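You operate a simulated robot arm through the tools that you are given. There is no shell and no other tool.

Carry out the task below with a simulated two-armed robot. There is one attempt and no reset: what you move stays moved.

## Task
Set the red posts at about 15 and 85 cm; load black weights till the sag passes 7 mm.
Fine: once the posts are set press ZERO with the pan empty; then add no more weights than it takes. Leave the grey weight.

Only the result counts: the job must be done as asked and must still hold three seconds after the hand-in. Knocking over, shifting, dropping, spilling or breaking anything else fails it.

## Robot
Two 7-joint arms with fingered hands on one trunk that stands fixed in place. Base frame: the origin is at the foot of the trunk, x ahead of it, y to its left, z up; the work surface is at about z = 800. Units: mm, degrees, N and s.
The left shoulder is at [50, 214, 869], the right one opposite. With the tool pointing down near the work surface each hand reaches from about 400 to 900 mm from the base axis, measured 20 degrees to its own side. Payload 3 kg a hand.
The TCP of each hand is the grasp point between the finger pads, 26 mm short of the fingertips. In the tool frame z runs along the fingers and y along their closing line. The gripper opens to 132 mm; its body begins 73 mm behind the TCP. The gripper is a hand of 3 fingers: y runs from the thumb to the fingers, the wrist lies at [0, 0, -229] in the tool frame, and closing takes about 1.5 s.
Orientation is that of the tool frame in the base frame, as a unit quaternion [w, x, y, z]. With the fingers straight down and closing along the base's y, the tool's x points along the base's -x, its y along +y and its z along -z.

## Interface
- The arms move only by the tool play_rows. It takes "left_plan", "right_plan" or both (then of equal length, played together; a hand with none holds still); each is a list of rows, each a list of 6 numbers: the shift along the base's x, y, z in cm, then the turn, a rotation vector about the base's x, y, z in degrees. In form: [[x, y, z, rx, ry, rz], ...]. A call has 1 to 20 rows; each row is the pose to reach, as a shift and turn from the pose commanded when the call began. "left_grip" and "right_grip" are, for a hand that has rows, the gripper command, from -1 (fully open) to 1 (shut), values between in proportion, set as the call begins (left out, the last holds). Each row takes 0.2 s and may step no farther than 50 mm and 8.6 degrees from the row before; otherwise, or with a gripper value out of range, the whole call is refused. Where a pose cannot be reached the arm comes as near as it can. A force on the tool above 40 N (or 10 N above the force at the start of the call, whichever is more), or a blocked arm, ends the call early, and 0.2 s more pass. The fingers move at their own pace (about 72 mm/s each) and stop on an object; they squeeze with about 24 N. The grip force told is the motor's: it shows also when the fingers shut on nothing. Time passes only in rows, and 0.2 s behind the last, so rows that repeat a pose let the fingers close. The reply holds the time, the measured pose of the TCP, the force on the tool along the base axes, the opening and the grip force, in the units named above and with some noise, with the torque about the TCP (base axes, N m) and any sound that the robot's microphone picked up.
- Cameras (640 x 400 px; columns grow to the right, rows downward): "scene" is now at [33.6, 2.8, 1499.3]; the picture's right is [0.04, -1.00, 0.00], its down [-0.67, -0.03, -0.74] and it looks along [0.74, 0.03, -0.67] (base axes); focal length 374 px, centre (320, 200). "left" rides on the left gripper at [-61, 3, -92] in its tool frame; the picture's right is [-0.05, -1.00, 0.00], its down [0.83, -0.04, -0.56] and it looks along [0.55, -0.03, 0.83] (tool axes); focal length 230 px, centre (320, 200). "right" rides on the right gripper at [62, 3, -92] in its tool frame; the picture's right is [-0.05, 1.00, 0.00], its down [-0.83, -0.04, -0.56] and it looks along [-0.55, -0.03, 0.83] (tool axes); focal length 230 px, centre (320, 200). There is no depth. A picture from a camera that has moved, and an enlarged one, comes with that camera's place and axes in the base frame and with its lens.
- camera(camera): a new picture of that camera. It takes no simulated time.
- finger_targets(finger1, finger2, thumb_bend, hand): sets how far each is bent, from 0 (flat) to 1 (curled in); at 0.3 the hand is open as for a grip, at 0.7 the pads meet at the TCP. One left out holds its place. A second passes; each finger stops where it meets its share of the squeeze, and holds until it gets a number again. A gripper value or a shape takes the hand back. It gives what a move gives, with no picture; readings hold the bend of each and the force on the fingers (four entries, about 0 where the hand has none), thumb and palm.
- grasp_type(shape, hand): the hand has 3 fingers and takes this shape, open, in about a second: jaw (thumb against the fingers, like two jaws); tri (thumb and two fingers); tip (a fingertip pinch); poke (one finger out to press); point (the index stretched); flat (the hand flat); cup (the hand cupped); fist (a fist). The gripper value then closes the fingers along that shape, each until it touches; the sizes above hold for jaw. It gives what a move gives, with no picture.
- turn_head(pan, tilt): turns the head with the scene camera to pan (to the left, within 86 degrees either way) and tilt (down, from -29 to 69), counted from straight ahead of the robot. It gives what a move gives.
- zoom(camera, box): a new picture of the part [left, top, right, bottom] of that camera's present view, enlarged. It takes no simulated time.
- sign_off(): hands the job in; it is judged then, once.

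Places have to be worked out from the pictures, the camera data and where the tool is seen. Open the grippers and draw the arms clear of the work before you hand the job in, unless the task says otherwise.

The tools are called after "Emit:" as name(argument=value, ...) on one line, values as JSON. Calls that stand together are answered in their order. play_rows: Moves the arms, as the interface text tells. Its arguments: {"type":"object","properties":{"left_plan":{"type":"array","items":{"type":"array","items":{"type":"number"}}},"left_grip":{"type":"number"},"right_plan":{"type":"array","items":{"type":"array","items":{"type":"number"}}},"right_grip":{"type":"number"}},"required":[]} The other tools are called the same way: grasp_type (shape, hand) gives the hand a shape; finger_targets (finger1, finger2, thumb_bend, hand) moves the fingers one by one; turn_head (pan, tilt) turns the head that bears the scene camera; camera (camera) takes a picture; zoom (camera, box) takes an enlarged picture of a part of a camera's view; sign_off () hands the job in.

At the start:

```text
time: 0.0
left_tool_pos: [605.2, 176.3, 1128.2]
left_orientation: [-0.001, 0.08, 0.997, 0.0]
left_force: [-0.6, 0.4, 0.7]
left_ft_torque: [-0.02, -0.01, -0.01]
left_width: 132.1
left_gripper_force: 0.1
left_shape: jaw
left_bend: [0.3, 0.3, 0.3]
left_finger forces: [0.1, 0.0, 0.0, 0.0, 0.0, 0.0]
right_tool_pos: [537.6, -328.7, 1113.2]
right_orientation: [0.0, 0.08, 0.997, -0.001]
right_force: [0.0, 0.2, -0.7]
right_ft_torque: [0.0, 0.0, 0.04]
right_width: 132.0
right_gripper_force: 0.1
right_shape: jaw
right_bend: [0.3, 0.3, 0.3]
right_finger forces: [0.0, 0.0, 0.0, 0.0, 0.0, 0.0]
head pan, tilt (commanded): [2.3, 42.0]
```

scene: 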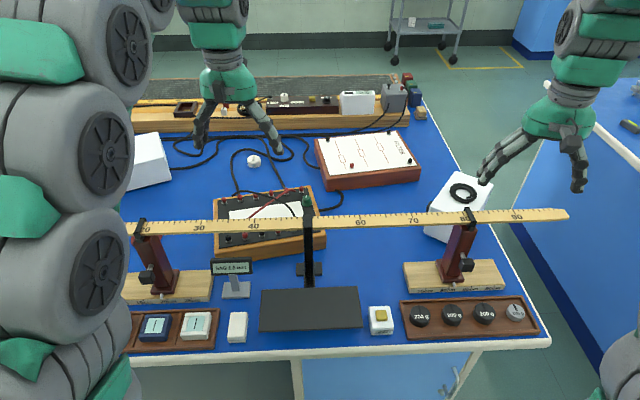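
right: 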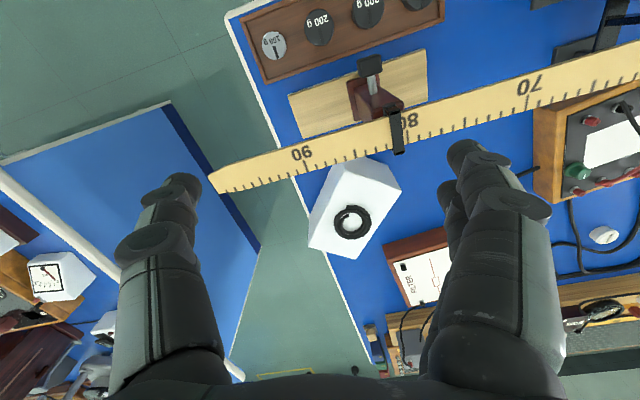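
left: 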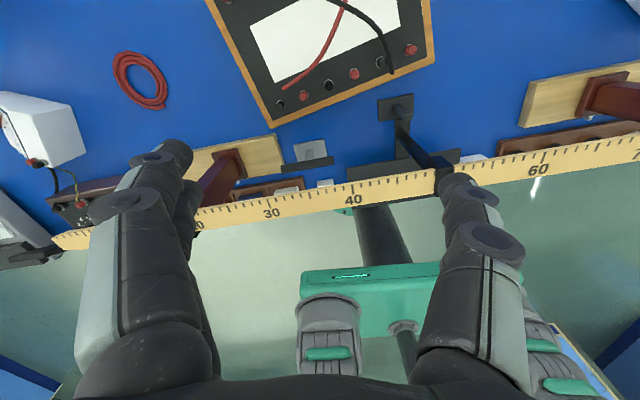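

I start by looking closer at the bench with the scene camera, to find the posts, the scale and the buttons.

Emit:
zoom(camera="scene", box=[120, 190, 340, 360])

Emit:
zoom(camera="scene", box=[340, 190, 580, 360])

```text
2.35 times, centred on (230, 275) of scene
camera zoom: at [33.6, 2.8, 1499.3], right [0.04, -1.0, 0.0], down [-0.67, -0.03, -0.74], along [0.74, 0.03, -0.67], focal length 881 px, centre (532, 24)
```

zoom: 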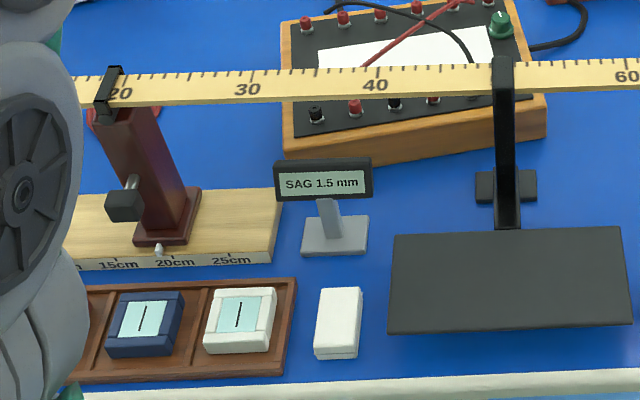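

```text
2.35 times, centred on (460, 275) of scene
camera zoom: at [33.6, 2.8, 1499.3], right [0.04, -1.0, 0.0], down [-0.67, -0.03, -0.74], along [0.74, 0.03, -0.67], focal length 881 px, centre (-9, 24)
```

zoom: 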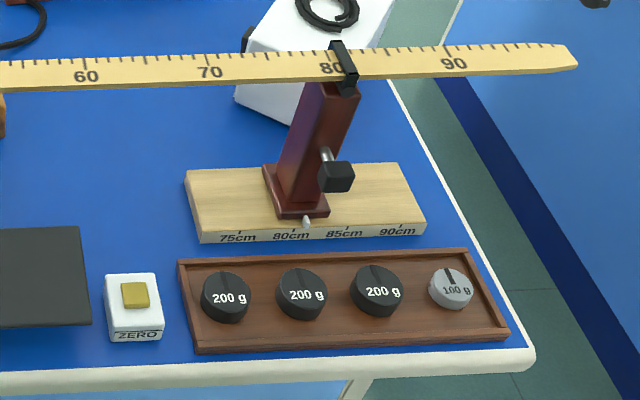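

The posts stand near 19 and 81 cm on bases with their own scales, with a pan under the rule and a ZERO button. I enlarge the views of the posts, the pan and the button for details.

Emit:
zoom(camera="right", box=[220, 0, 460, 200])

Emit:
zoom(camera="left", box=[140, 80, 640, 260])

Emit:
zoom(camera="scene", box=[120, 200, 220, 320])

Emit:
zoom(camera="scene", box=[400, 200, 520, 300])

Emit:
zoom(camera="scene", box=[250, 190, 410, 340])

```text
2.00 times, centred on (340, 100) of right
camera zoom: at [476.5, -315.6, 1206.0], right [0.21, 0.98, 0.0], down [0.81, -0.18, 0.56], along [0.54, -0.12, -0.83], focal length 460 px, centre (280, 400)
```

zoom: 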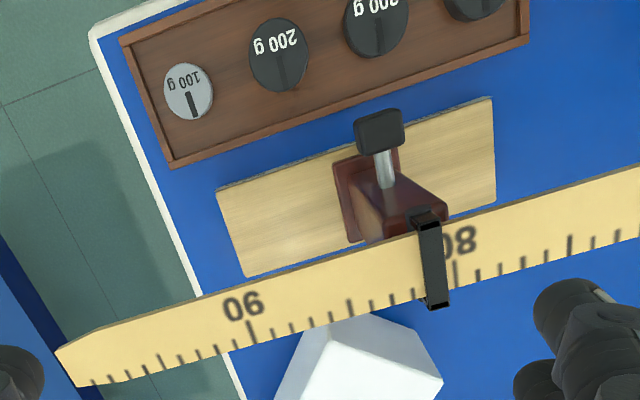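

```text
1.28 times, centred on (390, 170) of left
camera zoom: at [666.6, 170.2, 1220.4], right [-0.11, -0.99, 0.0], down [-0.83, 0.09, 0.56], along [-0.55, 0.06, -0.83], focal length 294 px, centre (230, 238)
```

zoom: 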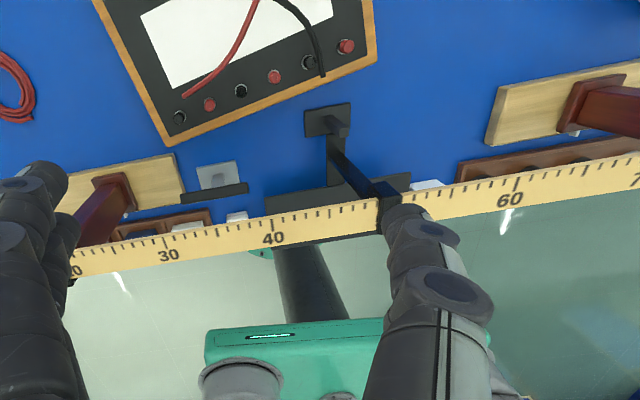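

```text
3.33 times, centred on (170, 260) of scene
camera zoom: at [33.6, 2.8, 1499.3], right [0.04, -1.0, 0.0], down [-0.67, -0.03, -0.74], along [0.74, 0.03, -0.67], focal length 1248 px, centre (820, 0)
```

zoom: 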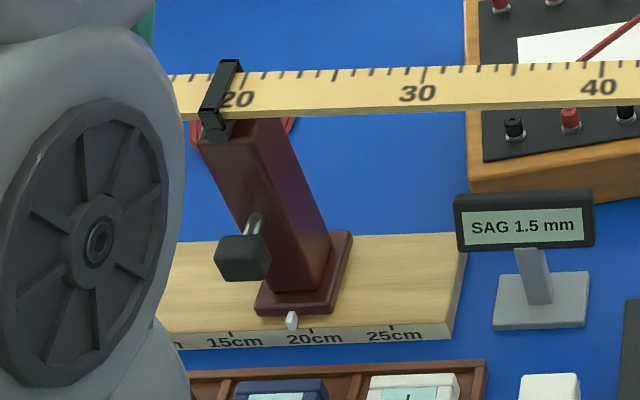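

```text
4.00 times, centred on (460, 250) of scene
camera zoom: at [33.6, 2.8, 1499.3], right [0.04, -1.0, 0.0], down [-0.67, -0.03, -0.74], along [0.74, 0.03, -0.67], focal length 1497 px, centre (-240, 0)
```

zoom: 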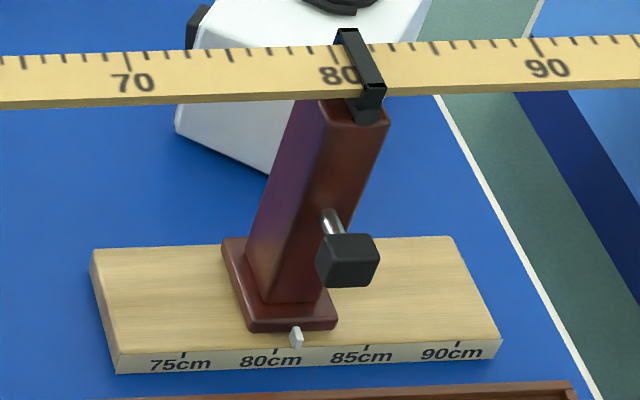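

```text
2.67 times, centred on (330, 265) of scene
camera zoom: at [33.6, 2.8, 1499.3], right [0.04, -1.0, 0.0], down [-0.67, -0.03, -0.74], along [0.74, 0.03, -0.67], focal length 998 px, centre (293, 27)
```

zoom: 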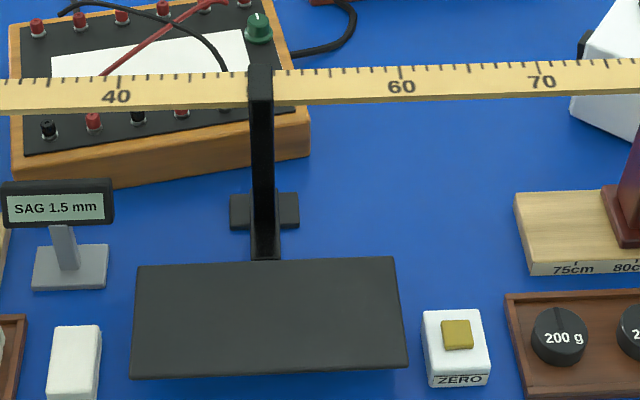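

From the scene and right views I triangulate the rule top at z≈997, running from 50 cm at about (541, 46) to 90 cm at about (576, -351). That is yawed about 5°. The post knobs sit near (509, -270, 905) on the right and (455, 353, 905) on the left. I draw both hands to the robot side of the rule, keep them high, and yaw them to line up with the rule.

Emit:
play_rows(right_plan=[[-2.5, 1, 0, 0, 0, 2.4], [-5, 2, 0, 0, 0, 4.8], [-7.5, 3, 0, 0, 0, 7.2], [-10, 4, 0, 0, 0, 9.6], [-11.5, 5, 0, 0, 0, 12], [-12.5, 6, 0, 0, 0, 14.2]], left_plan=[[-3.6, 2.9, 0, 0, 0, 2.4], [-7.2, 5.8, 0, 0, 0, 4.8], [-10.8, 8.7, 0, 0, 0, 7.2], [-14.4, 11.6, 0, 0, 0, 9.6], [-18, 14.5, 0, 0, 0, 12], [-21.5, 17.3, 0, 0, 0, 14.2]])

```text
time: 1.4
left_tool_pos: [388.9, 351.5, 1124.6]
left_orientation: [-0.001, -0.044, 0.999, 0.0]
left_force: [0.3, 0.7, 0.8]
left_ft_torque: [-0.03, 0.01, -0.01]
left_width: 132.1
left_gripper_force: 0.1
left_shape: jaw
left_bend: [0.3, 0.3, 0.3]
left_finger forces: [0.0, 0.1, 0.0, 0.0, 0.0, 0.0]
right_tool_pos: [411.9, -268.2, 1111.8]
right_orientation: [-0.001, -0.042, 0.999, 0.0]
right_force: [-0.2, -0.5, 0.7]
right_ft_torque: [0.01, 0.02, 0.01]
right_width: 132.0
right_gripper_force: 0.1
right_shape: jaw
right_bend: [0.3, 0.3, 0.3]
right_finger forces: [0.0, 0.1, 0.0, 0.0, 0.0, 0.0]
head pan, tilt (commanded): [2.3, 42.0]
```

Both hands are aligned with the rule. I now lower the right hand and tilt it forward about 32°, to stand in front of the right post's knob with the fingers open.

Emit:
play_rows(right_plan=[[0, 0, -3.5, 0.4, -4.6, 0], [0, 0, -7, 0.8, -9.2, 0], [0.5, -0.2, -10.5, 1.2, -13.7, 0], [1, -0.4, -14, 1.6, -18.3, 0], [1.5, -0.6, -17.5, 2.0, -22.8, 0], [2.0, -0.8, -20.8, 2.4, -27.4, 0], [2.2, -0.8, -20.8, 2.8, -31.9, 0]])

Emit:
camera(camera="right")

Emit:
camera(camera="scene")

```text
time: 3.0
left_tool_pos: [390.9, 350.7, 1126.6]
left_orientation: [0.0, -0.043, 0.999, -0.001]
left_force: [1.1, -0.9, -1.2]
left_ft_torque: [0.06, 0.06, -0.01]
left_width: 131.8
left_gripper_force: 0.1
left_shape: jaw
left_bend: [0.3, 0.3, 0.3]
left_finger forces: [0.0, 0.0, 0.0, 0.0, 0.0, 0.1]
right_tool_pos: [469.9, -273.8, 947.0]
right_orientation: [0.223, -0.121, 0.967, 0.02]
right_force: [2.0, 2.0, -0.3]
right_ft_torque: [-0.22, 0.23, -0.12]
right_width: 132.1
right_gripper_force: 0.1
right_shape: jaw
right_bend: [0.3, 0.3, 0.3]
right_finger forces: [0.0, 0.1, 0.0, 0.1, 0.0, 0.0]
right hand out of reach, approached as far as the arm can: row 5, 6, 7
head pan, tilt (commanded): [2.3, 42.0]
```

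```text
taken
camera right: at [375.0, -292.5, 1003.3], right [-0.2, 0.98, 0.01], down [0.5, 0.09, 0.86], along [0.84, 0.17, -0.51], focal length 230 px, centre (320, 200)
```

right: 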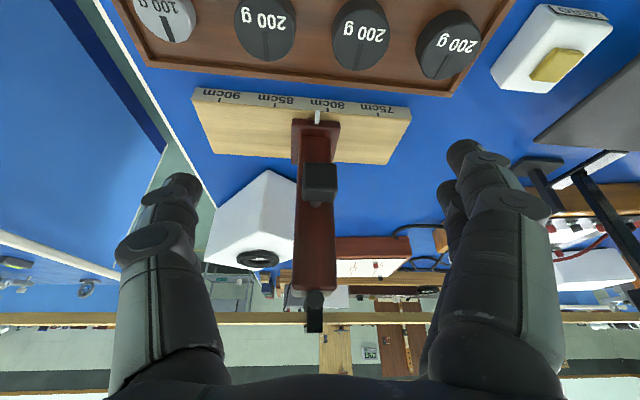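

```text
taken
camera scene: at [33.8, 2.7, 1499.3], right [0.04, -1.0, 0.0], down [-0.67, -0.03, -0.74], along [0.74, 0.03, -0.67], focal length 374 px, centre (320, 200)
```

scene: 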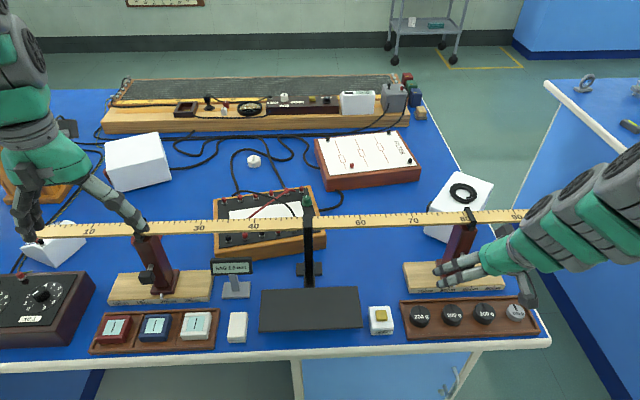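

The right arm stopped short of that pose at (470, -274, 947), near its inner reach limit, with the knob seen between thumb and fingers. I go straight up 5 cm to learn which commanded pose the shifts count from.

Emit:
play_rows(right_plan=[[0, 0, 2.5, 0, 0, 0], [0, 0, 5, 0, 0, 0]])

```text
time: 3.6
left_tool_pos: [389.8, 349.9, 1125.9]
left_orientation: [0.0, -0.044, 0.999, 0.0]
left_force: [0.6, 1.1, -1.1]
left_ft_torque: [-0.02, -0.01, 0.0]
left_width: 132.0
left_gripper_force: 0.0
left_shape: jaw
left_bend: [0.3, 0.3, 0.3]
left_finger forces: [0.1, 0.1, 0.0, 0.1, 0.1, 0.1]
right_tool_pos: [479.1, -263.4, 1005.6]
right_orientation: [0.243, -0.056, 0.967, 0.053]
right_force: [-0.8, -0.2, -0.2]
right_ft_torque: [0.01, 0.03, 0.02]
right_width: 131.9
right_gripper_force: 0.0
right_shape: jaw
right_bend: [0.3, 0.3, 0.3]
right_finger forces: [0.0, 0.0, 0.1, 0.0, 0.0, 0.0]
head pan, tilt (commanded): [2.3, 42.0]
```

The shifts count from the pose actually reached, and the hand is now at (479, -263, 1006) with about 29° tilt. I look through both cameras to check the clearance to the rule and the place of the knob.

Emit:
camera(camera="right")

Emit:
zoom(camera="scene", box=[380, 170, 580, 300])

```text
taken
camera right: at [380.6, -276.2, 1058.3], right [-0.09, 0.99, 0.1], down [0.48, -0.05, 0.88], along [0.87, 0.13, -0.47], focal length 230 px, centre (320, 200)
```

right: 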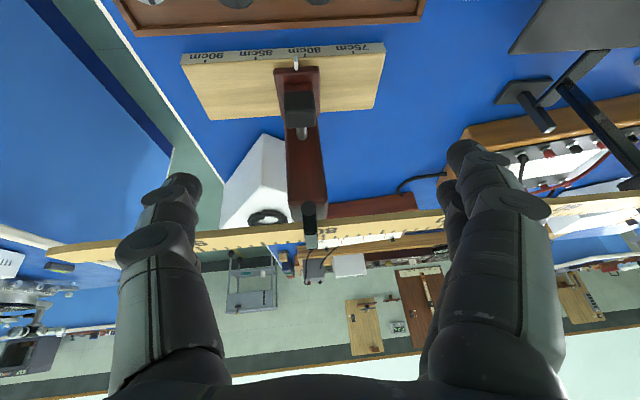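

```text
3.08 times, centred on (480, 235) of scene
camera zoom: at [33.6, 2.9, 1499.3], right [0.04, -1.0, 0.0], down [-0.67, -0.03, -0.74], along [0.74, 0.03, -0.67], focal length 1152 px, centre (-172, 92)
```

zoom: 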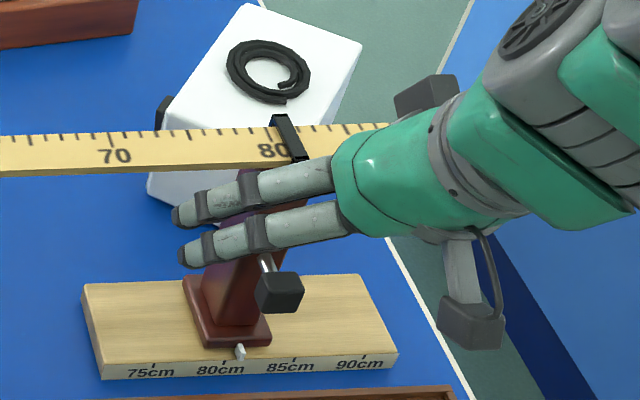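

The enlarged view shows two slim fingers and the palm clear in front of the rule, and I place the knob at about (504, -266, 911). I lower the hand along the front of the rule so the open fingers straddle the knob.

Emit:
play_rows(right_plan=[[0, -0.1, -2.5, 0, 0, 0], [0, -0.2, -5, 0, 0, 0], [0.6, -0.3, -7, 0, 0, 0], [1.3, -0.4, -8.5, 0, 0, 0]])

Emit:
camera(camera="right")

Emit:
zoom(camera="scene", box=[380, 170, 580, 300])

```text
time: 4.6
left_tool_pos: [390.2, 350.3, 1126.8]
left_orientation: [0.0, -0.044, 0.999, 0.0]
left_force: [-0.1, 0.8, 0.6]
left_ft_torque: [0.05, 0.0, 0.01]
left_width: 131.8
left_gripper_force: 0.0
left_shape: jaw
left_bend: [0.3, 0.3, 0.3]
left_finger forces: [0.0, 0.0, 0.1, 0.0, 0.0, 0.0]
right_tool_pos: [493.9, -268.0, 921.3]
right_orientation: [0.24, -0.058, 0.968, 0.054]
right_force: [0.2, -0.2, -0.3]
right_ft_torque: [-0.02, 0.02, 0.02]
right_width: 132.3
right_gripper_force: 0.1
right_shape: jaw
right_bend: [0.3, 0.3, 0.3]
right_finger forces: [0.0, 0.0, 0.0, 0.0, 0.1, 0.0]
right hand out of reach, approached as far as the arm can: row 3, 4
head pan, tilt (commanded): [2.3, 42.0]
```

```text
taken
camera right: at [396.6, -280.8, 973.6], right [-0.09, 0.99, 0.1], down [0.48, -0.05, 0.88], along [0.87, 0.13, -0.47], focal length 230 px, centre (320, 200)
```

right: 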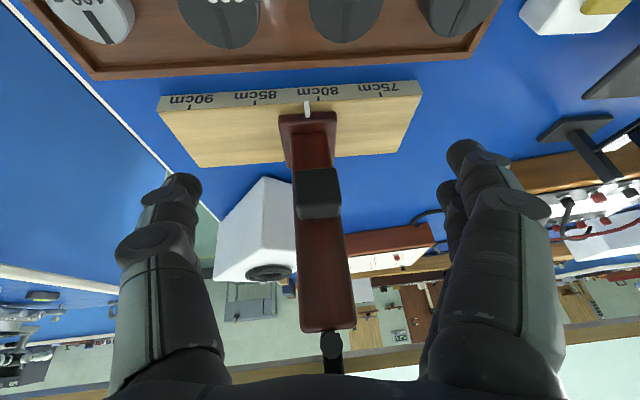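

```text
3.08 times, centred on (480, 235) of scene
camera zoom: at [33.7, 2.7, 1499.3], right [0.04, -1.0, 0.0], down [-0.67, -0.03, -0.74], along [0.74, 0.03, -0.67], focal length 1152 px, centre (-172, 92)
```

zoom: 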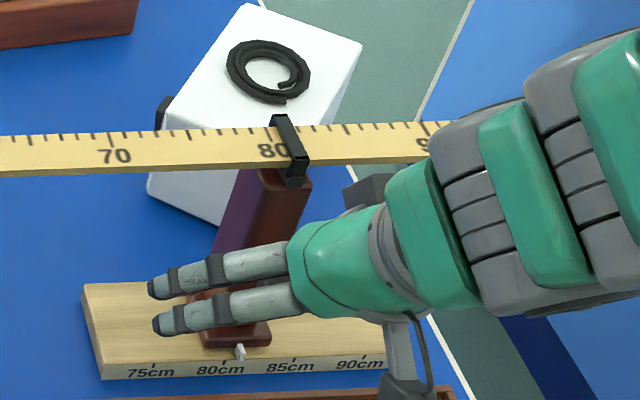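

The knob sits midway between thumb and fingers, just ahead of the grasp point. I go 9 mm forward, then close the fingers on the knob.

Emit:
play_rows(right_plan=[[0.9, 0, -0.2, 0, 0, 0], [0.9, 0, -0.2, 0, 0, 0]])

Emit:
play_rows(right_plan=[[0, 0, 0, 0, 0, 0], [0, 0, 0, 0, 0, 0], [0, 0, 0, 0, 0, 0], [0, 0, 0, 0, 0, 0], [0, 0, 0, 0, 0, 0], [0, 0, 0, 0, 0, 0]], right_grip=1)

Emit:
camera(camera="right")

Emit:
zoom(camera="scene", box=[380, 170, 580, 300])

```text
time: 5.2
left_tool_pos: [389.8, 350.0, 1127.3]
left_orientation: [0.001, -0.043, 0.999, 0.0]
left_force: [-0.6, 0.1, 0.1]
left_ft_torque: [0.0, -0.01, 0.0]
left_width: 132.1
left_gripper_force: 0.1
left_shape: jaw
left_bend: [0.3, 0.3, 0.3]
left_finger forces: [0.0, 0.1, 0.0, 0.1, 0.1, 0.1]
right_tool_pos: [503.0, -267.2, 919.6]
right_orientation: [0.242, -0.056, 0.967, 0.054]
right_force: [0.2, 0.4, 0.3]
right_ft_torque: [0.01, 0.0, 0.0]
right_width: 131.6
right_gripper_force: 0.1
right_shape: jaw
right_bend: [0.3, 0.3, 0.3]
right_finger forces: [0.1, 0.1, 0.1, 0.0, 0.1, 0.0]
head pan, tilt (commanded): [2.3, 42.0]
```

```text
time: 6.6
left_tool_pos: [390.2, 350.3, 1126.4]
left_orientation: [0.0, -0.043, 0.999, 0.0]
left_force: [0.2, -0.6, -0.3]
left_ft_torque: [0.02, -0.02, 0.0]
left_width: 131.8
left_gripper_force: 0.0
left_shape: jaw
left_bend: [0.3, 0.3, 0.3]
left_finger forces: [0.1, 0.1, 0.1, 0.1, 0.0, 0.0]
right_tool_pos: [504.4, -267.3, 919.0]
right_orientation: [0.242, -0.056, 0.967, 0.053]
right_force: [5.3, -0.7, -4.8]
right_ft_torque: [-0.07, -0.05, -0.13]
right_width: 16.3
right_gripper_force: 23.5
right_shape: jaw
right_bend: [0.72, 0.71, 0.7]
right_finger forces: [10.9, 9.6, 0.1, 0.1, 21.5, 0.0]
head pan, tilt (commanded): [2.3, 42.0]
```

```text
taken
camera right: at [405.7, -280.4, 971.1], right [-0.09, 0.99, 0.1], down [0.48, -0.05, 0.88], along [0.87, 0.13, -0.47], focal length 230 px, centre (320, 200)
```

right: 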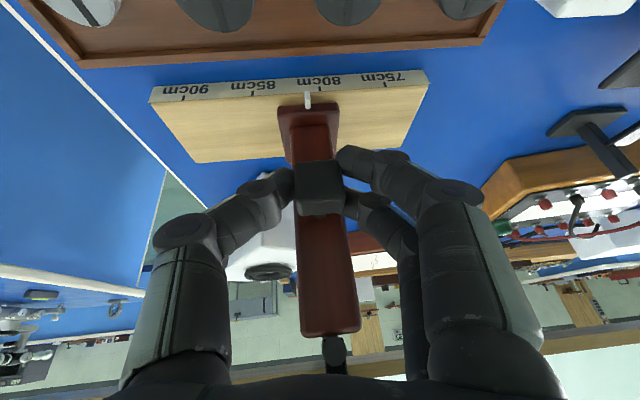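

```text
3.08 times, centred on (480, 235) of scene
camera zoom: at [33.8, 2.8, 1499.3], right [0.04, -1.0, 0.0], down [-0.67, -0.03, -0.74], along [0.74, 0.03, -0.67], focal length 1152 px, centre (-172, 92)
```

zoom: 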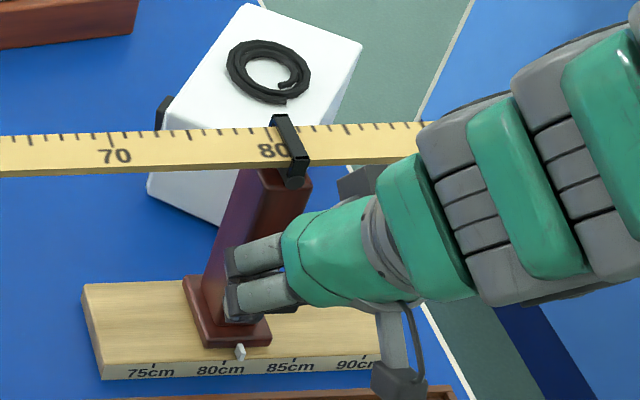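

The knob is held (finger forces about 10, 10 and 21 N) and the post has not shifted. I zoom in on the pointer to read its present mark before sliding.

Emit:
zoom(camera="right", box=[230, 60, 410, 170])

Emit:
zoom(camera="scene", box=[395, 250, 515, 310])

```text
3.56 times, centred on (320, 115) of right
camera zoom: at [405.7, -280.4, 971.1], right [-0.09, 0.99, 0.1], down [0.48, -0.05, 0.88], along [0.87, 0.13, -0.47], focal length 818 px, centre (320, 502)
```

zoom: 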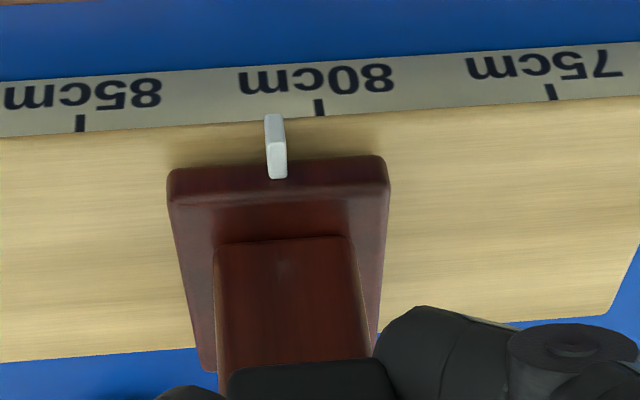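

```text
5.33 times, centred on (455, 280) of scene
camera zoom: at [33.8, 2.8, 1499.3], right [0.04, -1.0, 0.0], down [-0.67, -0.03, -0.74], along [0.74, 0.03, -0.67], focal length 1996 px, centre (-400, -227)
```

zoom: 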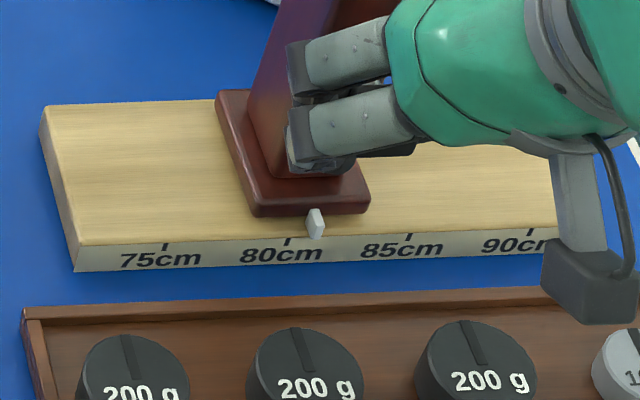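

The pointer reads about 81.0 cm, so it needs about 40 mm along the rule, whose direction is (0.087, -0.996). I slide the held post slowly, 20 mm first, to feel whether it moves freely.

Emit:
play_rows(right_plan=[[0.04, -0.5, 0, 0, 0, 0], [0.09, -1.0, 0, 0, 0, 0], [0.13, -1.5, 0, 0, 0, 0], [0.17, -2.0, 0, 0, 0, 0]])

Emit:
zoom(camera="scene", box=[395, 200, 555, 310])

Emit:
zoom(camera="right", box=[230, 60, 410, 170])

```text
time: 7.6
left_tool_pos: [390.6, 351.9, 1126.5]
left_orientation: [0.0, -0.044, 0.999, 0.0]
left_force: [0.1, -0.5, -0.1]
left_ft_torque: [-0.03, -0.02, 0.01]
left_width: 132.1
left_gripper_force: 0.0
left_shape: jaw
left_bend: [0.3, 0.3, 0.3]
left_finger forces: [0.0, 0.0, 0.0, 0.1, 0.0, 0.1]
right_tool_pos: [504.0, -288.8, 918.3]
right_orientation: [0.242, -0.056, 0.967, 0.053]
right_force: [28.2, 0.4, 1.7]
right_ft_torque: [0.0, -0.31, -0.24]
right_width: 15.8
right_gripper_force: 23.8
right_shape: jaw
right_bend: [0.72, 0.71, 0.7]
right_finger forces: [11.1, 19.2, 0.0, 0.1, 22.1, 0.0]
head pan, tilt (commanded): [2.3, 42.0]
```

```text
3.64 times, centred on (475, 255) of scene
camera zoom: at [34.1, 2.9, 1499.3], right [0.04, -1.0, 0.0], down [-0.67, -0.03, -0.74], along [0.74, 0.03, -0.67], focal length 1361 px, centre (-244, 0)
```

zoom: 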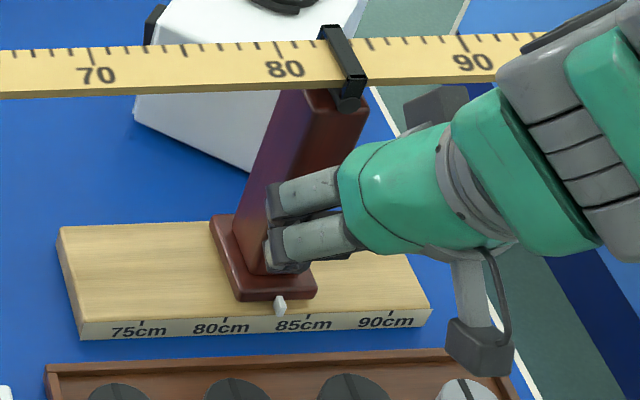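

```text
3.56 times, centred on (320, 115) of right
camera zoom: at [406.6, -301.7, 970.8], right [-0.09, 0.99, 0.1], down [0.48, -0.05, 0.88], along [0.88, 0.12, -0.47], focal length 818 px, centre (320, 502)
```

zoom: 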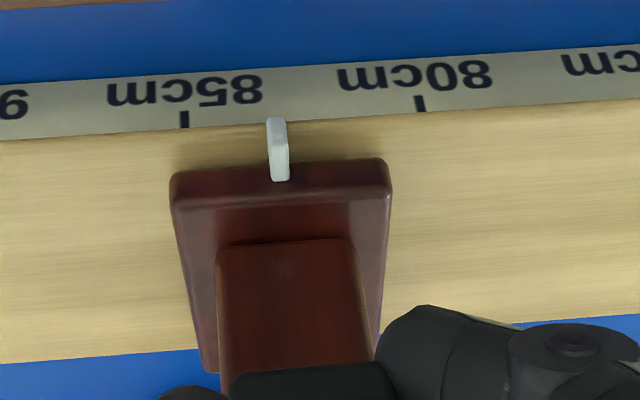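

The post slides with the hand and now reads about 83.1 cm. A 28 N sideways force in x has built up, so I ease forward a little while sliding the remaining 19 mm.

Emit:
play_rows(right_plan=[[0.2, 0, 0, 0, 0, 0], [0.3, -0.4, 0, 0, 0, 0], [0.35, -0.8, 0, 0, 0, 0], [0.4, -1.2, 0, 0, 0, 0], [0.45, -1.6, 0, 0, 0, 0], [0.48, -1.9, 0, 0, 0, 0]])

Emit:
zoom(camera="scene", box=[395, 200, 555, 310])

Emit:
zoom(camera="right", box=[230, 60, 410, 170])

```text
time: 9.0
left_tool_pos: [388.7, 349.7, 1126.2]
left_orientation: [-0.001, -0.043, 0.999, 0.0]
left_force: [-0.2, -0.4, -0.6]
left_ft_torque: [-0.01, -0.02, -0.01]
left_width: 131.8
left_gripper_force: 0.1
left_shape: jaw
left_bend: [0.3, 0.3, 0.3]
left_finger forces: [0.0, 0.0, 0.0, 0.0, 0.0, 0.0]
right_tool_pos: [506.7, -305.9, 918.0]
right_orientation: [0.241, -0.056, 0.967, 0.054]
right_force: [-7.0, 0.5, 4.4]
right_ft_torque: [0.03, 0.16, -0.15]
right_width: 16.3
right_gripper_force: 23.4
right_shape: jaw
right_bend: [0.72, 0.71, 0.71]
right_finger forces: [14.1, 9.4, 0.0, 0.1, 23.0, 0.1]
head pan, tilt (commanded): [2.3, 42.0]
```

```text
3.64 times, centred on (475, 255) of scene
camera zoom: at [33.5, 2.9, 1499.3], right [0.04, -1.0, 0.0], down [-0.67, -0.03, -0.74], along [0.74, 0.03, -0.67], focal length 1361 px, centre (-244, 0)
```

zoom: 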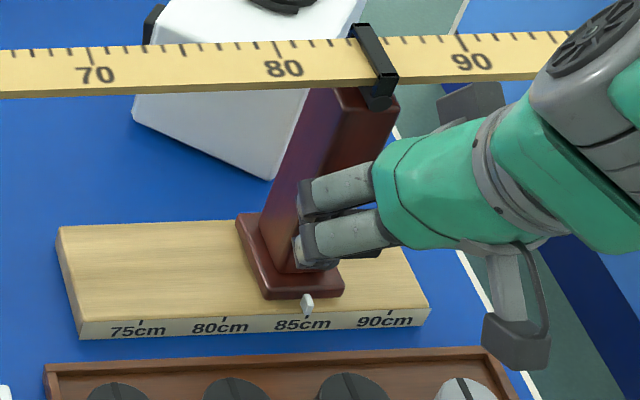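

```text
3.56 times, centred on (320, 115) of right
camera zoom: at [410.2, -319.6, 970.3], right [-0.09, 0.99, 0.1], down [0.48, -0.05, 0.88], along [0.87, 0.13, -0.47], focal length 818 px, centre (320, 502)
```

zoom: 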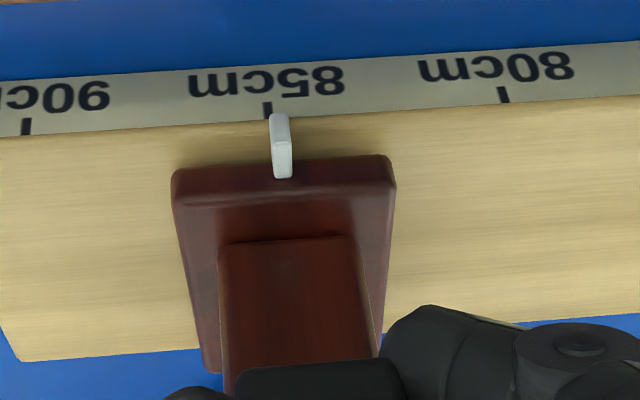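

The pointer stands at about 84.8–85 cm and the clip on the rule agrees. I open the right hand there and look again.

Emit:
play_rows(right_plan=[[0, -0.1, 0, 0, 0, 0], [0, -0.1, 0, 0, 0, 0]])

Emit:
play_rows(right_plan=[[0, 0, 0, 0, 0, 0], [0, 0, 0, 0, 0, 0], [0, 0, 0, 0, 0, 0], [0, 0, 0, 0, 0, 0], [0, 0, 0, 0, 0, 0]], right_grip=-1)

Emit:
zoom(camera="right", box=[230, 60, 410, 170])

Emit:
zoom(camera="scene", box=[395, 200, 555, 310])

```text
time: 9.6
left_tool_pos: [391.2, 350.4, 1125.5]
left_orientation: [0.0, -0.044, 0.999, -0.001]
left_force: [0.8, 0.0, 0.9]
left_ft_torque: [0.02, -0.01, 0.02]
left_width: 131.7
left_gripper_force: 0.1
left_shape: jaw
left_bend: [0.3, 0.3, 0.3]
left_finger forces: [0.0, 0.0, 0.0, 0.0, 0.0, 0.1]
right_tool_pos: [507.6, -308.5, 917.8]
right_orientation: [0.241, -0.056, 0.967, 0.055]
right_force: [-10.4, 2.1, 1.3]
right_ft_torque: [0.0, 0.26, -0.13]
right_width: 16.2
right_gripper_force: 24.5
right_shape: jaw
right_bend: [0.72, 0.71, 0.71]
right_finger forces: [14.1, 9.2, 0.0, 0.0, 22.4, 0.0]
head pan, tilt (commanded): [2.3, 42.0]
```

```text
time: 10.8
left_tool_pos: [390.1, 350.4, 1125.5]
left_orientation: [0.0, -0.043, 0.999, 0.0]
left_force: [0.4, -0.6, 0.0]
left_ft_torque: [0.0, 0.0, -0.03]
left_width: 132.0
left_gripper_force: 0.0
left_shape: jaw
left_bend: [0.3, 0.3, 0.3]
left_finger forces: [0.0, 0.0, 0.0, 0.1, 0.0, 0.0]
right_tool_pos: [508.2, -308.3, 918.5]
right_orientation: [0.242, -0.056, 0.967, 0.053]
right_force: [0.3, 0.5, 0.3]
right_ft_torque: [-0.02, -0.01, 0.02]
right_width: 132.0
right_gripper_force: 0.0
right_shape: jaw
right_bend: [0.3, 0.3, 0.3]
right_finger forces: [0.0, 0.0, 0.0, 0.1, 0.0, 0.0]
head pan, tilt (commanded): [2.3, 42.0]
```

```text
3.56 times, centred on (320, 115) of right
camera zoom: at [410.8, -321.0, 970.6], right [-0.09, 0.99, 0.1], down [0.48, -0.05, 0.88], along [0.87, 0.13, -0.47], focal length 818 px, centre (320, 502)
```

zoom: 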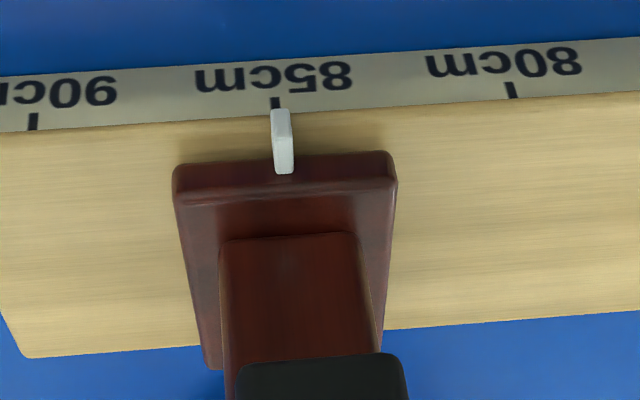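

```text
3.64 times, centred on (475, 255) of scene
camera zoom: at [33.6, 2.8, 1499.3], right [0.04, -1.0, 0.0], down [-0.67, -0.03, -0.74], along [0.74, 0.03, -0.67], focal length 1361 px, centre (-244, 0)
```

zoom: 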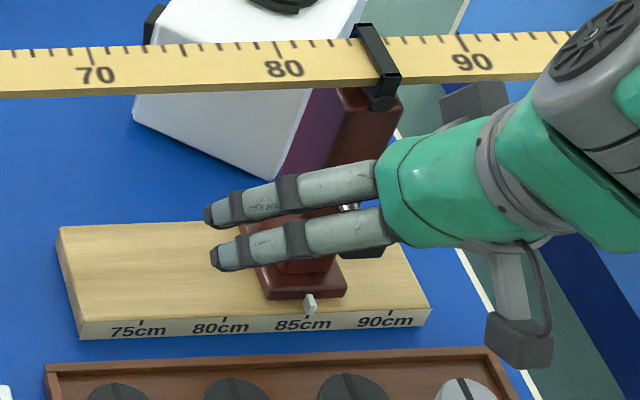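

The right post is set at about 85 cm. I back the right hand off the knob, first away from the rule and then up.

Emit:
play_rows(right_plan=[[-0.8, 0, 0.8, 0, 0, 0], [-1.8, 0, 3, 0, 0, 0], [-2.8, 0, 6, 0, 0, 0], [-3.2, 0, 9, 0, 0, 0], [-4, 0, 13, 0, 0, 0], [-4, 0, 17, 0, 0, 0]])

Emit:
camera(camera="scene")

Emit:
camera(camera="left")

```text
time: 12.2
left_tool_pos: [389.8, 350.7, 1127.3]
left_orientation: [-0.001, -0.043, 0.999, 0.0]
left_force: [-0.6, 0.2, 0.0]
left_ft_torque: [-0.02, 0.04, 0.01]
left_width: 131.7
left_gripper_force: 0.1
left_shape: jaw
left_bend: [0.3, 0.3, 0.3]
left_finger forces: [0.0, 0.1, 0.1, 0.0, 0.0, 0.0]
right_tool_pos: [468.2, -310.4, 1090.9]
right_orientation: [0.242, -0.055, 0.967, 0.053]
right_force: [0.3, 0.0, -1.3]
right_ft_torque: [-0.03, 0.0, 0.0]
right_width: 132.0
right_gripper_force: 0.1
right_shape: jaw
right_bend: [0.3, 0.3, 0.3]
right_finger forces: [0.0, 0.0, 0.0, 0.1, 0.0, 0.1]
head pan, tilt (commanded): [2.3, 42.0]
```

```text
taken
camera scene: at [33.6, 2.8, 1499.3], right [0.04, -1.0, 0.0], down [-0.67, -0.03, -0.74], along [0.74, 0.03, -0.67], focal length 374 px, centre (320, 200)
```

scene: 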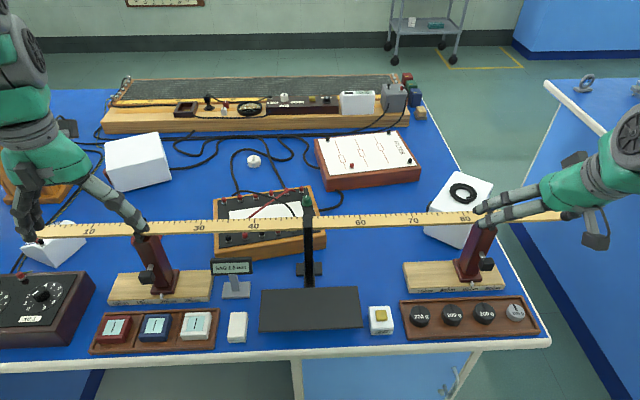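

```text
taken
camera left: at [450.9, 360.5, 1218.5], right [0.14, -0.99, 0.0], down [-0.82, -0.12, 0.56], along [-0.55, -0.08, -0.83], focal length 230 px, centre (320, 200)
```

left: 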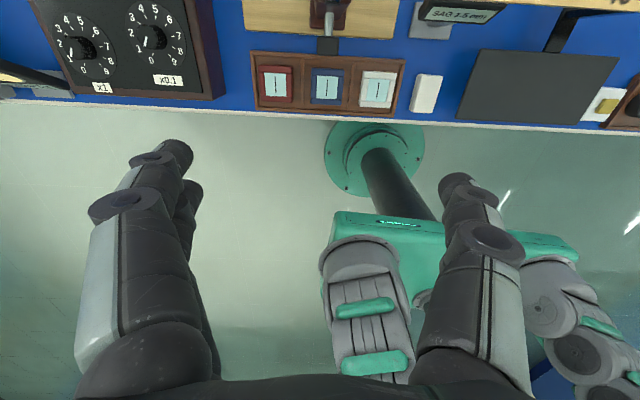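

The view is clear: the right hand is high and out of the way, and the left post stands untouched at about 18.7 cm with its knob near (450, 354, 911). I tilt and lower the left hand the same way, to just above and in front of it.

Emit:
play_rows(left_plan=[[0.5, 0, -2.0, 0.4, -4.8, 0], [1.2, 0, -4.0, 0.8, -9.6, 0], [1.9, 0, -6.0, 1.3, -14.5, 0], [2.5, 0, -8.0, 1.7, -19.3, 0], [3.2, 0, -10.0, 2.1, -24.1, 0], [3.5, 0, -12.0, 2.5, -28.9, 0]])

Emit:
camera(camera="left")

Emit:
zoom(camera="scene", box=[60, 170, 260, 310])

```text
time: 13.6
left_tool_pos: [425.9, 350.4, 1006.6]
left_orientation: [0.25, -0.042, 0.967, 0.011]
left_force: [-0.7, 0.4, 0.4]
left_ft_torque: [0.02, 0.02, -0.02]
left_width: 132.0
left_gripper_force: 0.0
left_shape: jaw
left_bend: [0.3, 0.3, 0.3]
left_finger forces: [0.0, 0.1, 0.0, 0.0, 0.0, 0.0]
right_tool_pos: [468.2, -308.2, 1091.3]
right_orientation: [0.242, -0.056, 0.967, 0.054]
right_force: [-0.7, 0.2, 0.2]
right_ft_torque: [-0.02, -0.01, 0.02]
right_width: 132.0
right_gripper_force: 0.2
right_shape: jaw
right_bend: [0.3, 0.3, 0.3]
right_finger forces: [0.0, 0.0, 0.0, 0.0, 0.0, 0.0]
head pan, tilt (commanded): [2.3, 42.0]
```

```text
taken
camera left: at [434.4, 356.9, 1117.8], right [0.13, -0.99, 0.03], down [-0.99, -0.13, 0.08], along [-0.08, -0.04, -1.0], focal length 230 px, centre (320, 200)
```

left: 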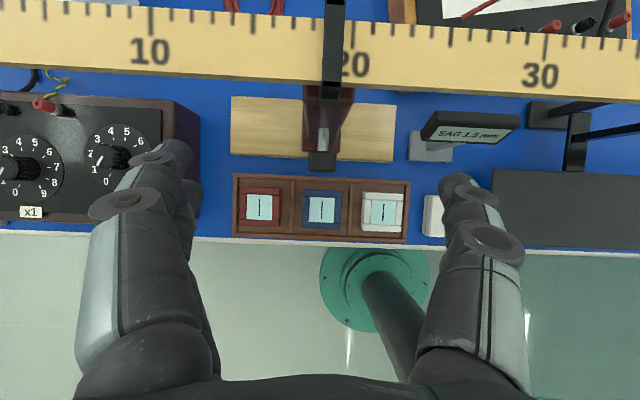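

```text
2.86 times, centred on (160, 240) of scene
camera zoom: at [33.6, 2.9, 1499.3], right [0.04, -1.0, 0.0], down [-0.67, -0.03, -0.74], along [0.74, 0.03, -0.67], focal length 1069 px, centre (777, 86)
```

zoom: 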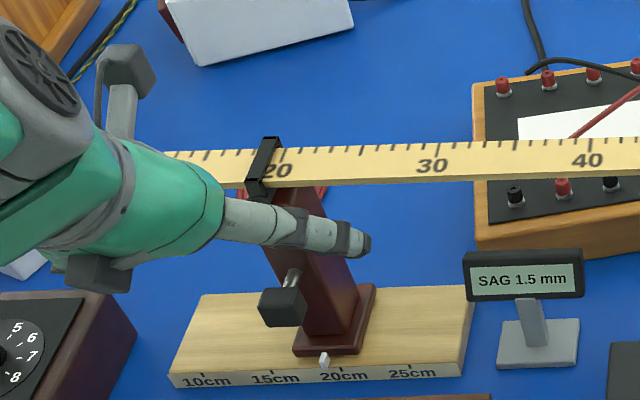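

The left camera looks straight down: the knob is at about (453, 352), between thumb and fingers, and the hand is in front of the rule. I lower the left hand so the open fingers straddle the knob.

Emit:
play_rows(left_plan=[[0, 0, -2.5, 0, 0, 0], [0, 0.05, -5, 0, 0, 0], [0.8, 0.1, -7, 0, 0, 0], [1.7, 0.1, -8.6, 0, 0, 0], [2.4, 0.15, -8.6, 0, 0, 0]])

Emit:
camera(camera="left")

Emit:
zoom(camera="scene", box=[60, 170, 260, 310])

```text
time: 14.8
left_tool_pos: [475.0, 361.3, 938.9]
left_orientation: [0.248, -0.043, 0.968, 0.012]
left_force: [-0.3, -0.6, -0.3]
left_ft_torque: [-0.02, 0.01, 0.04]
left_width: 131.9
left_gripper_force: 0.0
left_shape: jaw
left_bend: [0.3, 0.3, 0.3]
left_finger forces: [0.0, 0.0, 0.0, 0.0, 0.0, 0.0]
left hand out of reach, approached as far as the arm can: row 1, 2, 3, 4, 5
right_tool_pos: [469.1, -309.2, 1090.8]
right_orientation: [0.242, -0.056, 0.967, 0.054]
right_force: [-0.2, 0.2, -0.3]
right_ft_torque: [0.01, 0.02, -0.01]
right_width: 131.9
right_gripper_force: 0.1
right_shape: jaw
right_bend: [0.3, 0.3, 0.3]
right_finger forces: [0.1, 0.1, 0.0, 0.1, 0.0, 0.0]
head pan, tilt (commanded): [2.3, 42.0]
```

```text
taken
camera left: at [484.1, 366.7, 1048.8], right [0.13, -0.99, 0.03], down [-0.99, -0.13, 0.09], along [-0.08, -0.04, -1.0], focal length 230 px, centre (320, 200)
```

left: 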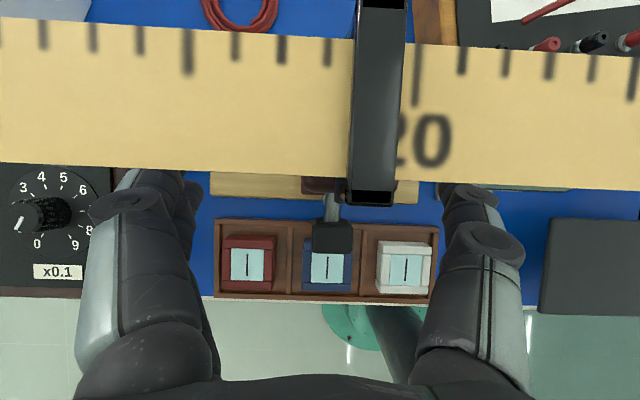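

```text
2.86 times, centred on (160, 240) of scene
camera zoom: at [33.7, 2.8, 1499.3], right [0.04, -1.0, 0.0], down [-0.67, -0.03, -0.74], along [0.74, 0.03, -0.67], focal length 1069 px, centre (777, 86)
```

zoom: 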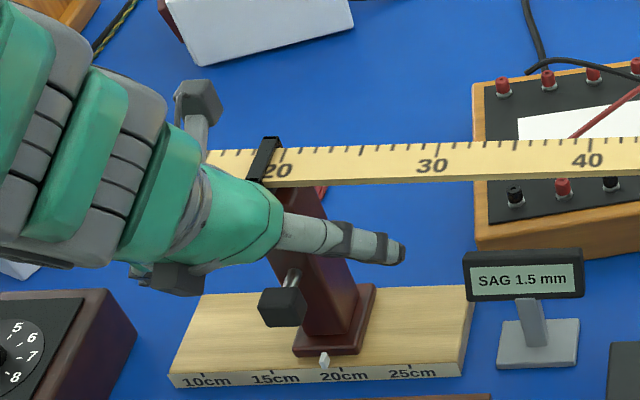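

The left arm hit its inner reach limit and drifted to (475, 361, 939), with its tips just under the rule but no contact force. I retreat along the hand's own axis and then reduce the tilt to about 17°, which keeps the wrist within reach.

Emit:
play_rows(left_plan=[[-1.9, -0.2, 3.5, 0, 0, 0], [-3.8, -0.4, 7.0, 0, 0, 0], [-4.4, -0.7, 6.8, -0.5, 6, 0], [-5.0, -0.9, 6.6, -1.0, 12, 0]])

Emit:
camera(camera="left")

Emit:
zoom(camera="scene", box=[60, 170, 260, 310])

```text
time: 15.8
left_tool_pos: [424.1, 352.8, 1004.1]
left_orientation: [0.147, -0.042, 0.988, 0.007]
left_force: [-0.4, 0.5, -0.5]
left_ft_torque: [0.01, -0.02, -0.01]
left_width: 131.8
left_gripper_force: 0.0
left_shape: jaw
left_bend: [0.3, 0.3, 0.3]
left_finger forces: [0.0, 0.0, 0.0, 0.0, 0.1, 0.0]
right_tool_pos: [469.1, -308.7, 1090.5]
right_orientation: [0.242, -0.055, 0.967, 0.053]
right_force: [-0.6, -0.5, 0.2]
right_ft_torque: [0.01, 0.01, 0.04]
right_width: 131.7
right_gripper_force: 0.0
right_shape: jaw
right_bend: [0.3, 0.3, 0.3]
right_finger forces: [0.0, 0.0, 0.0, 0.1, 0.0, 0.0]
head pan, tilt (commanded): [2.3, 42.0]
```

```text
taken
camera left: at [455.7, 360.4, 1110.1], right [0.14, -0.99, 0.01], down [-0.95, -0.13, 0.29], along [-0.28, -0.05, -0.96], focal length 230 px, centre (320, 200)
```

left: 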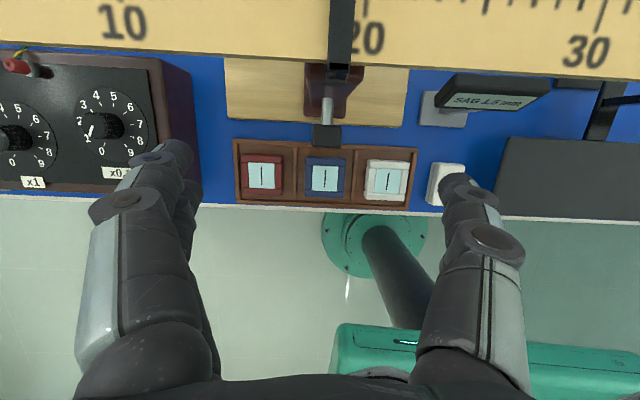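

```text
2.86 times, centred on (160, 240) of scene
camera zoom: at [33.7, 2.8, 1499.3], right [0.04, -1.0, 0.0], down [-0.67, -0.03, -0.74], along [0.74, 0.03, -0.67], focal length 1069 px, centre (777, 86)
```

zoom: 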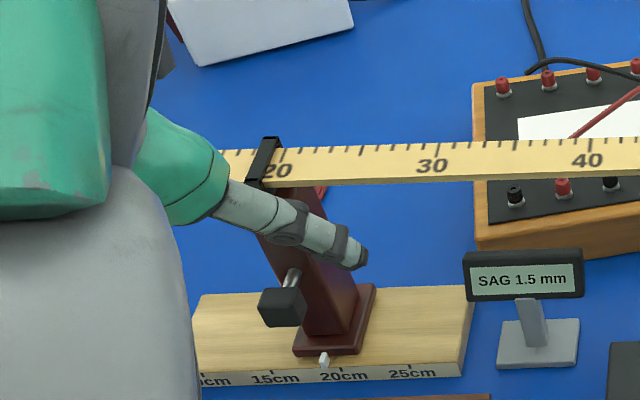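

The hand is back at (424, 353, 1004) with 17° tilt, and I read the knob at about (454, 353, 911). I lower the hand toward the knob, ending with the tips around its upper part.

Emit:
play_rows(left_plan=[[0, 0, -2, 0, 0, 0], [0.3, 0, -4, 0, 0, 0], [1.0, 0, -6, 0, 0, 0], [1.8, 0, -7, 0, 0, 0]])

Emit:
camera(camera="left")

Emit:
zoom(camera="scene", box=[60, 170, 260, 310])

```text
time: 16.8
left_tool_pos: [442.3, 350.9, 934.1]
left_orientation: [0.147, -0.043, 0.988, 0.006]
left_force: [-0.3, 0.6, 0.1]
left_ft_torque: [0.05, 0.0, 0.0]
left_width: 131.8
left_gripper_force: 0.0
left_shape: jaw
left_bend: [0.3, 0.3, 0.3]
left_finger forces: [0.1, 0.1, 0.1, 0.0, 0.0, 0.0]
right_tool_pos: [467.7, -308.7, 1089.8]
right_orientation: [0.242, -0.056, 0.967, 0.054]
right_force: [0.4, 0.0, 0.2]
right_ft_torque: [-0.02, -0.01, 0.03]
right_width: 131.9
right_gripper_force: 0.0
right_shape: jaw
right_bend: [0.3, 0.3, 0.3]
right_finger forces: [0.1, 0.0, 0.0, 0.0, 0.0, 0.0]
head pan, tilt (commanded): [2.3, 42.0]
```

```text
taken
camera left: at [474.6, 358.4, 1039.9], right [0.14, -0.99, 0.02], down [-0.95, -0.13, 0.29], along [-0.28, -0.05, -0.96], focal length 230 px, centre (320, 200)
```

left: 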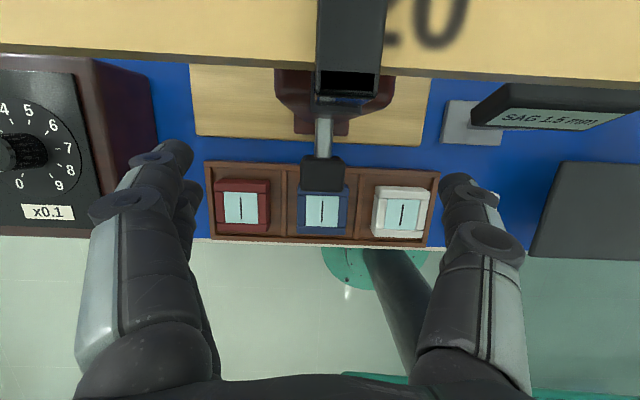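

```text
2.86 times, centred on (160, 240) of scene
camera zoom: at [33.7, 2.9, 1499.3], right [0.04, -1.0, 0.0], down [-0.67, -0.03, -0.74], along [0.74, 0.03, -0.67], focal length 1069 px, centre (777, 86)
```

zoom: 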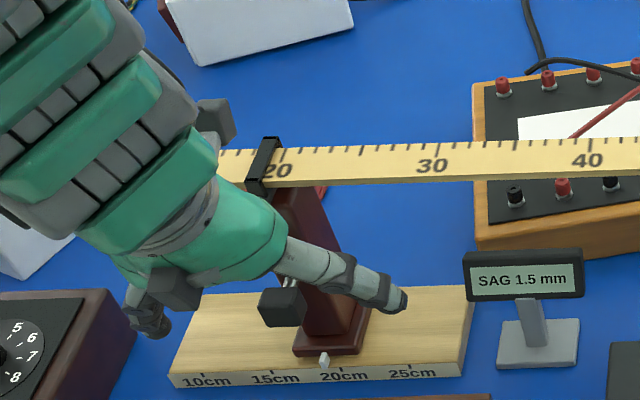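

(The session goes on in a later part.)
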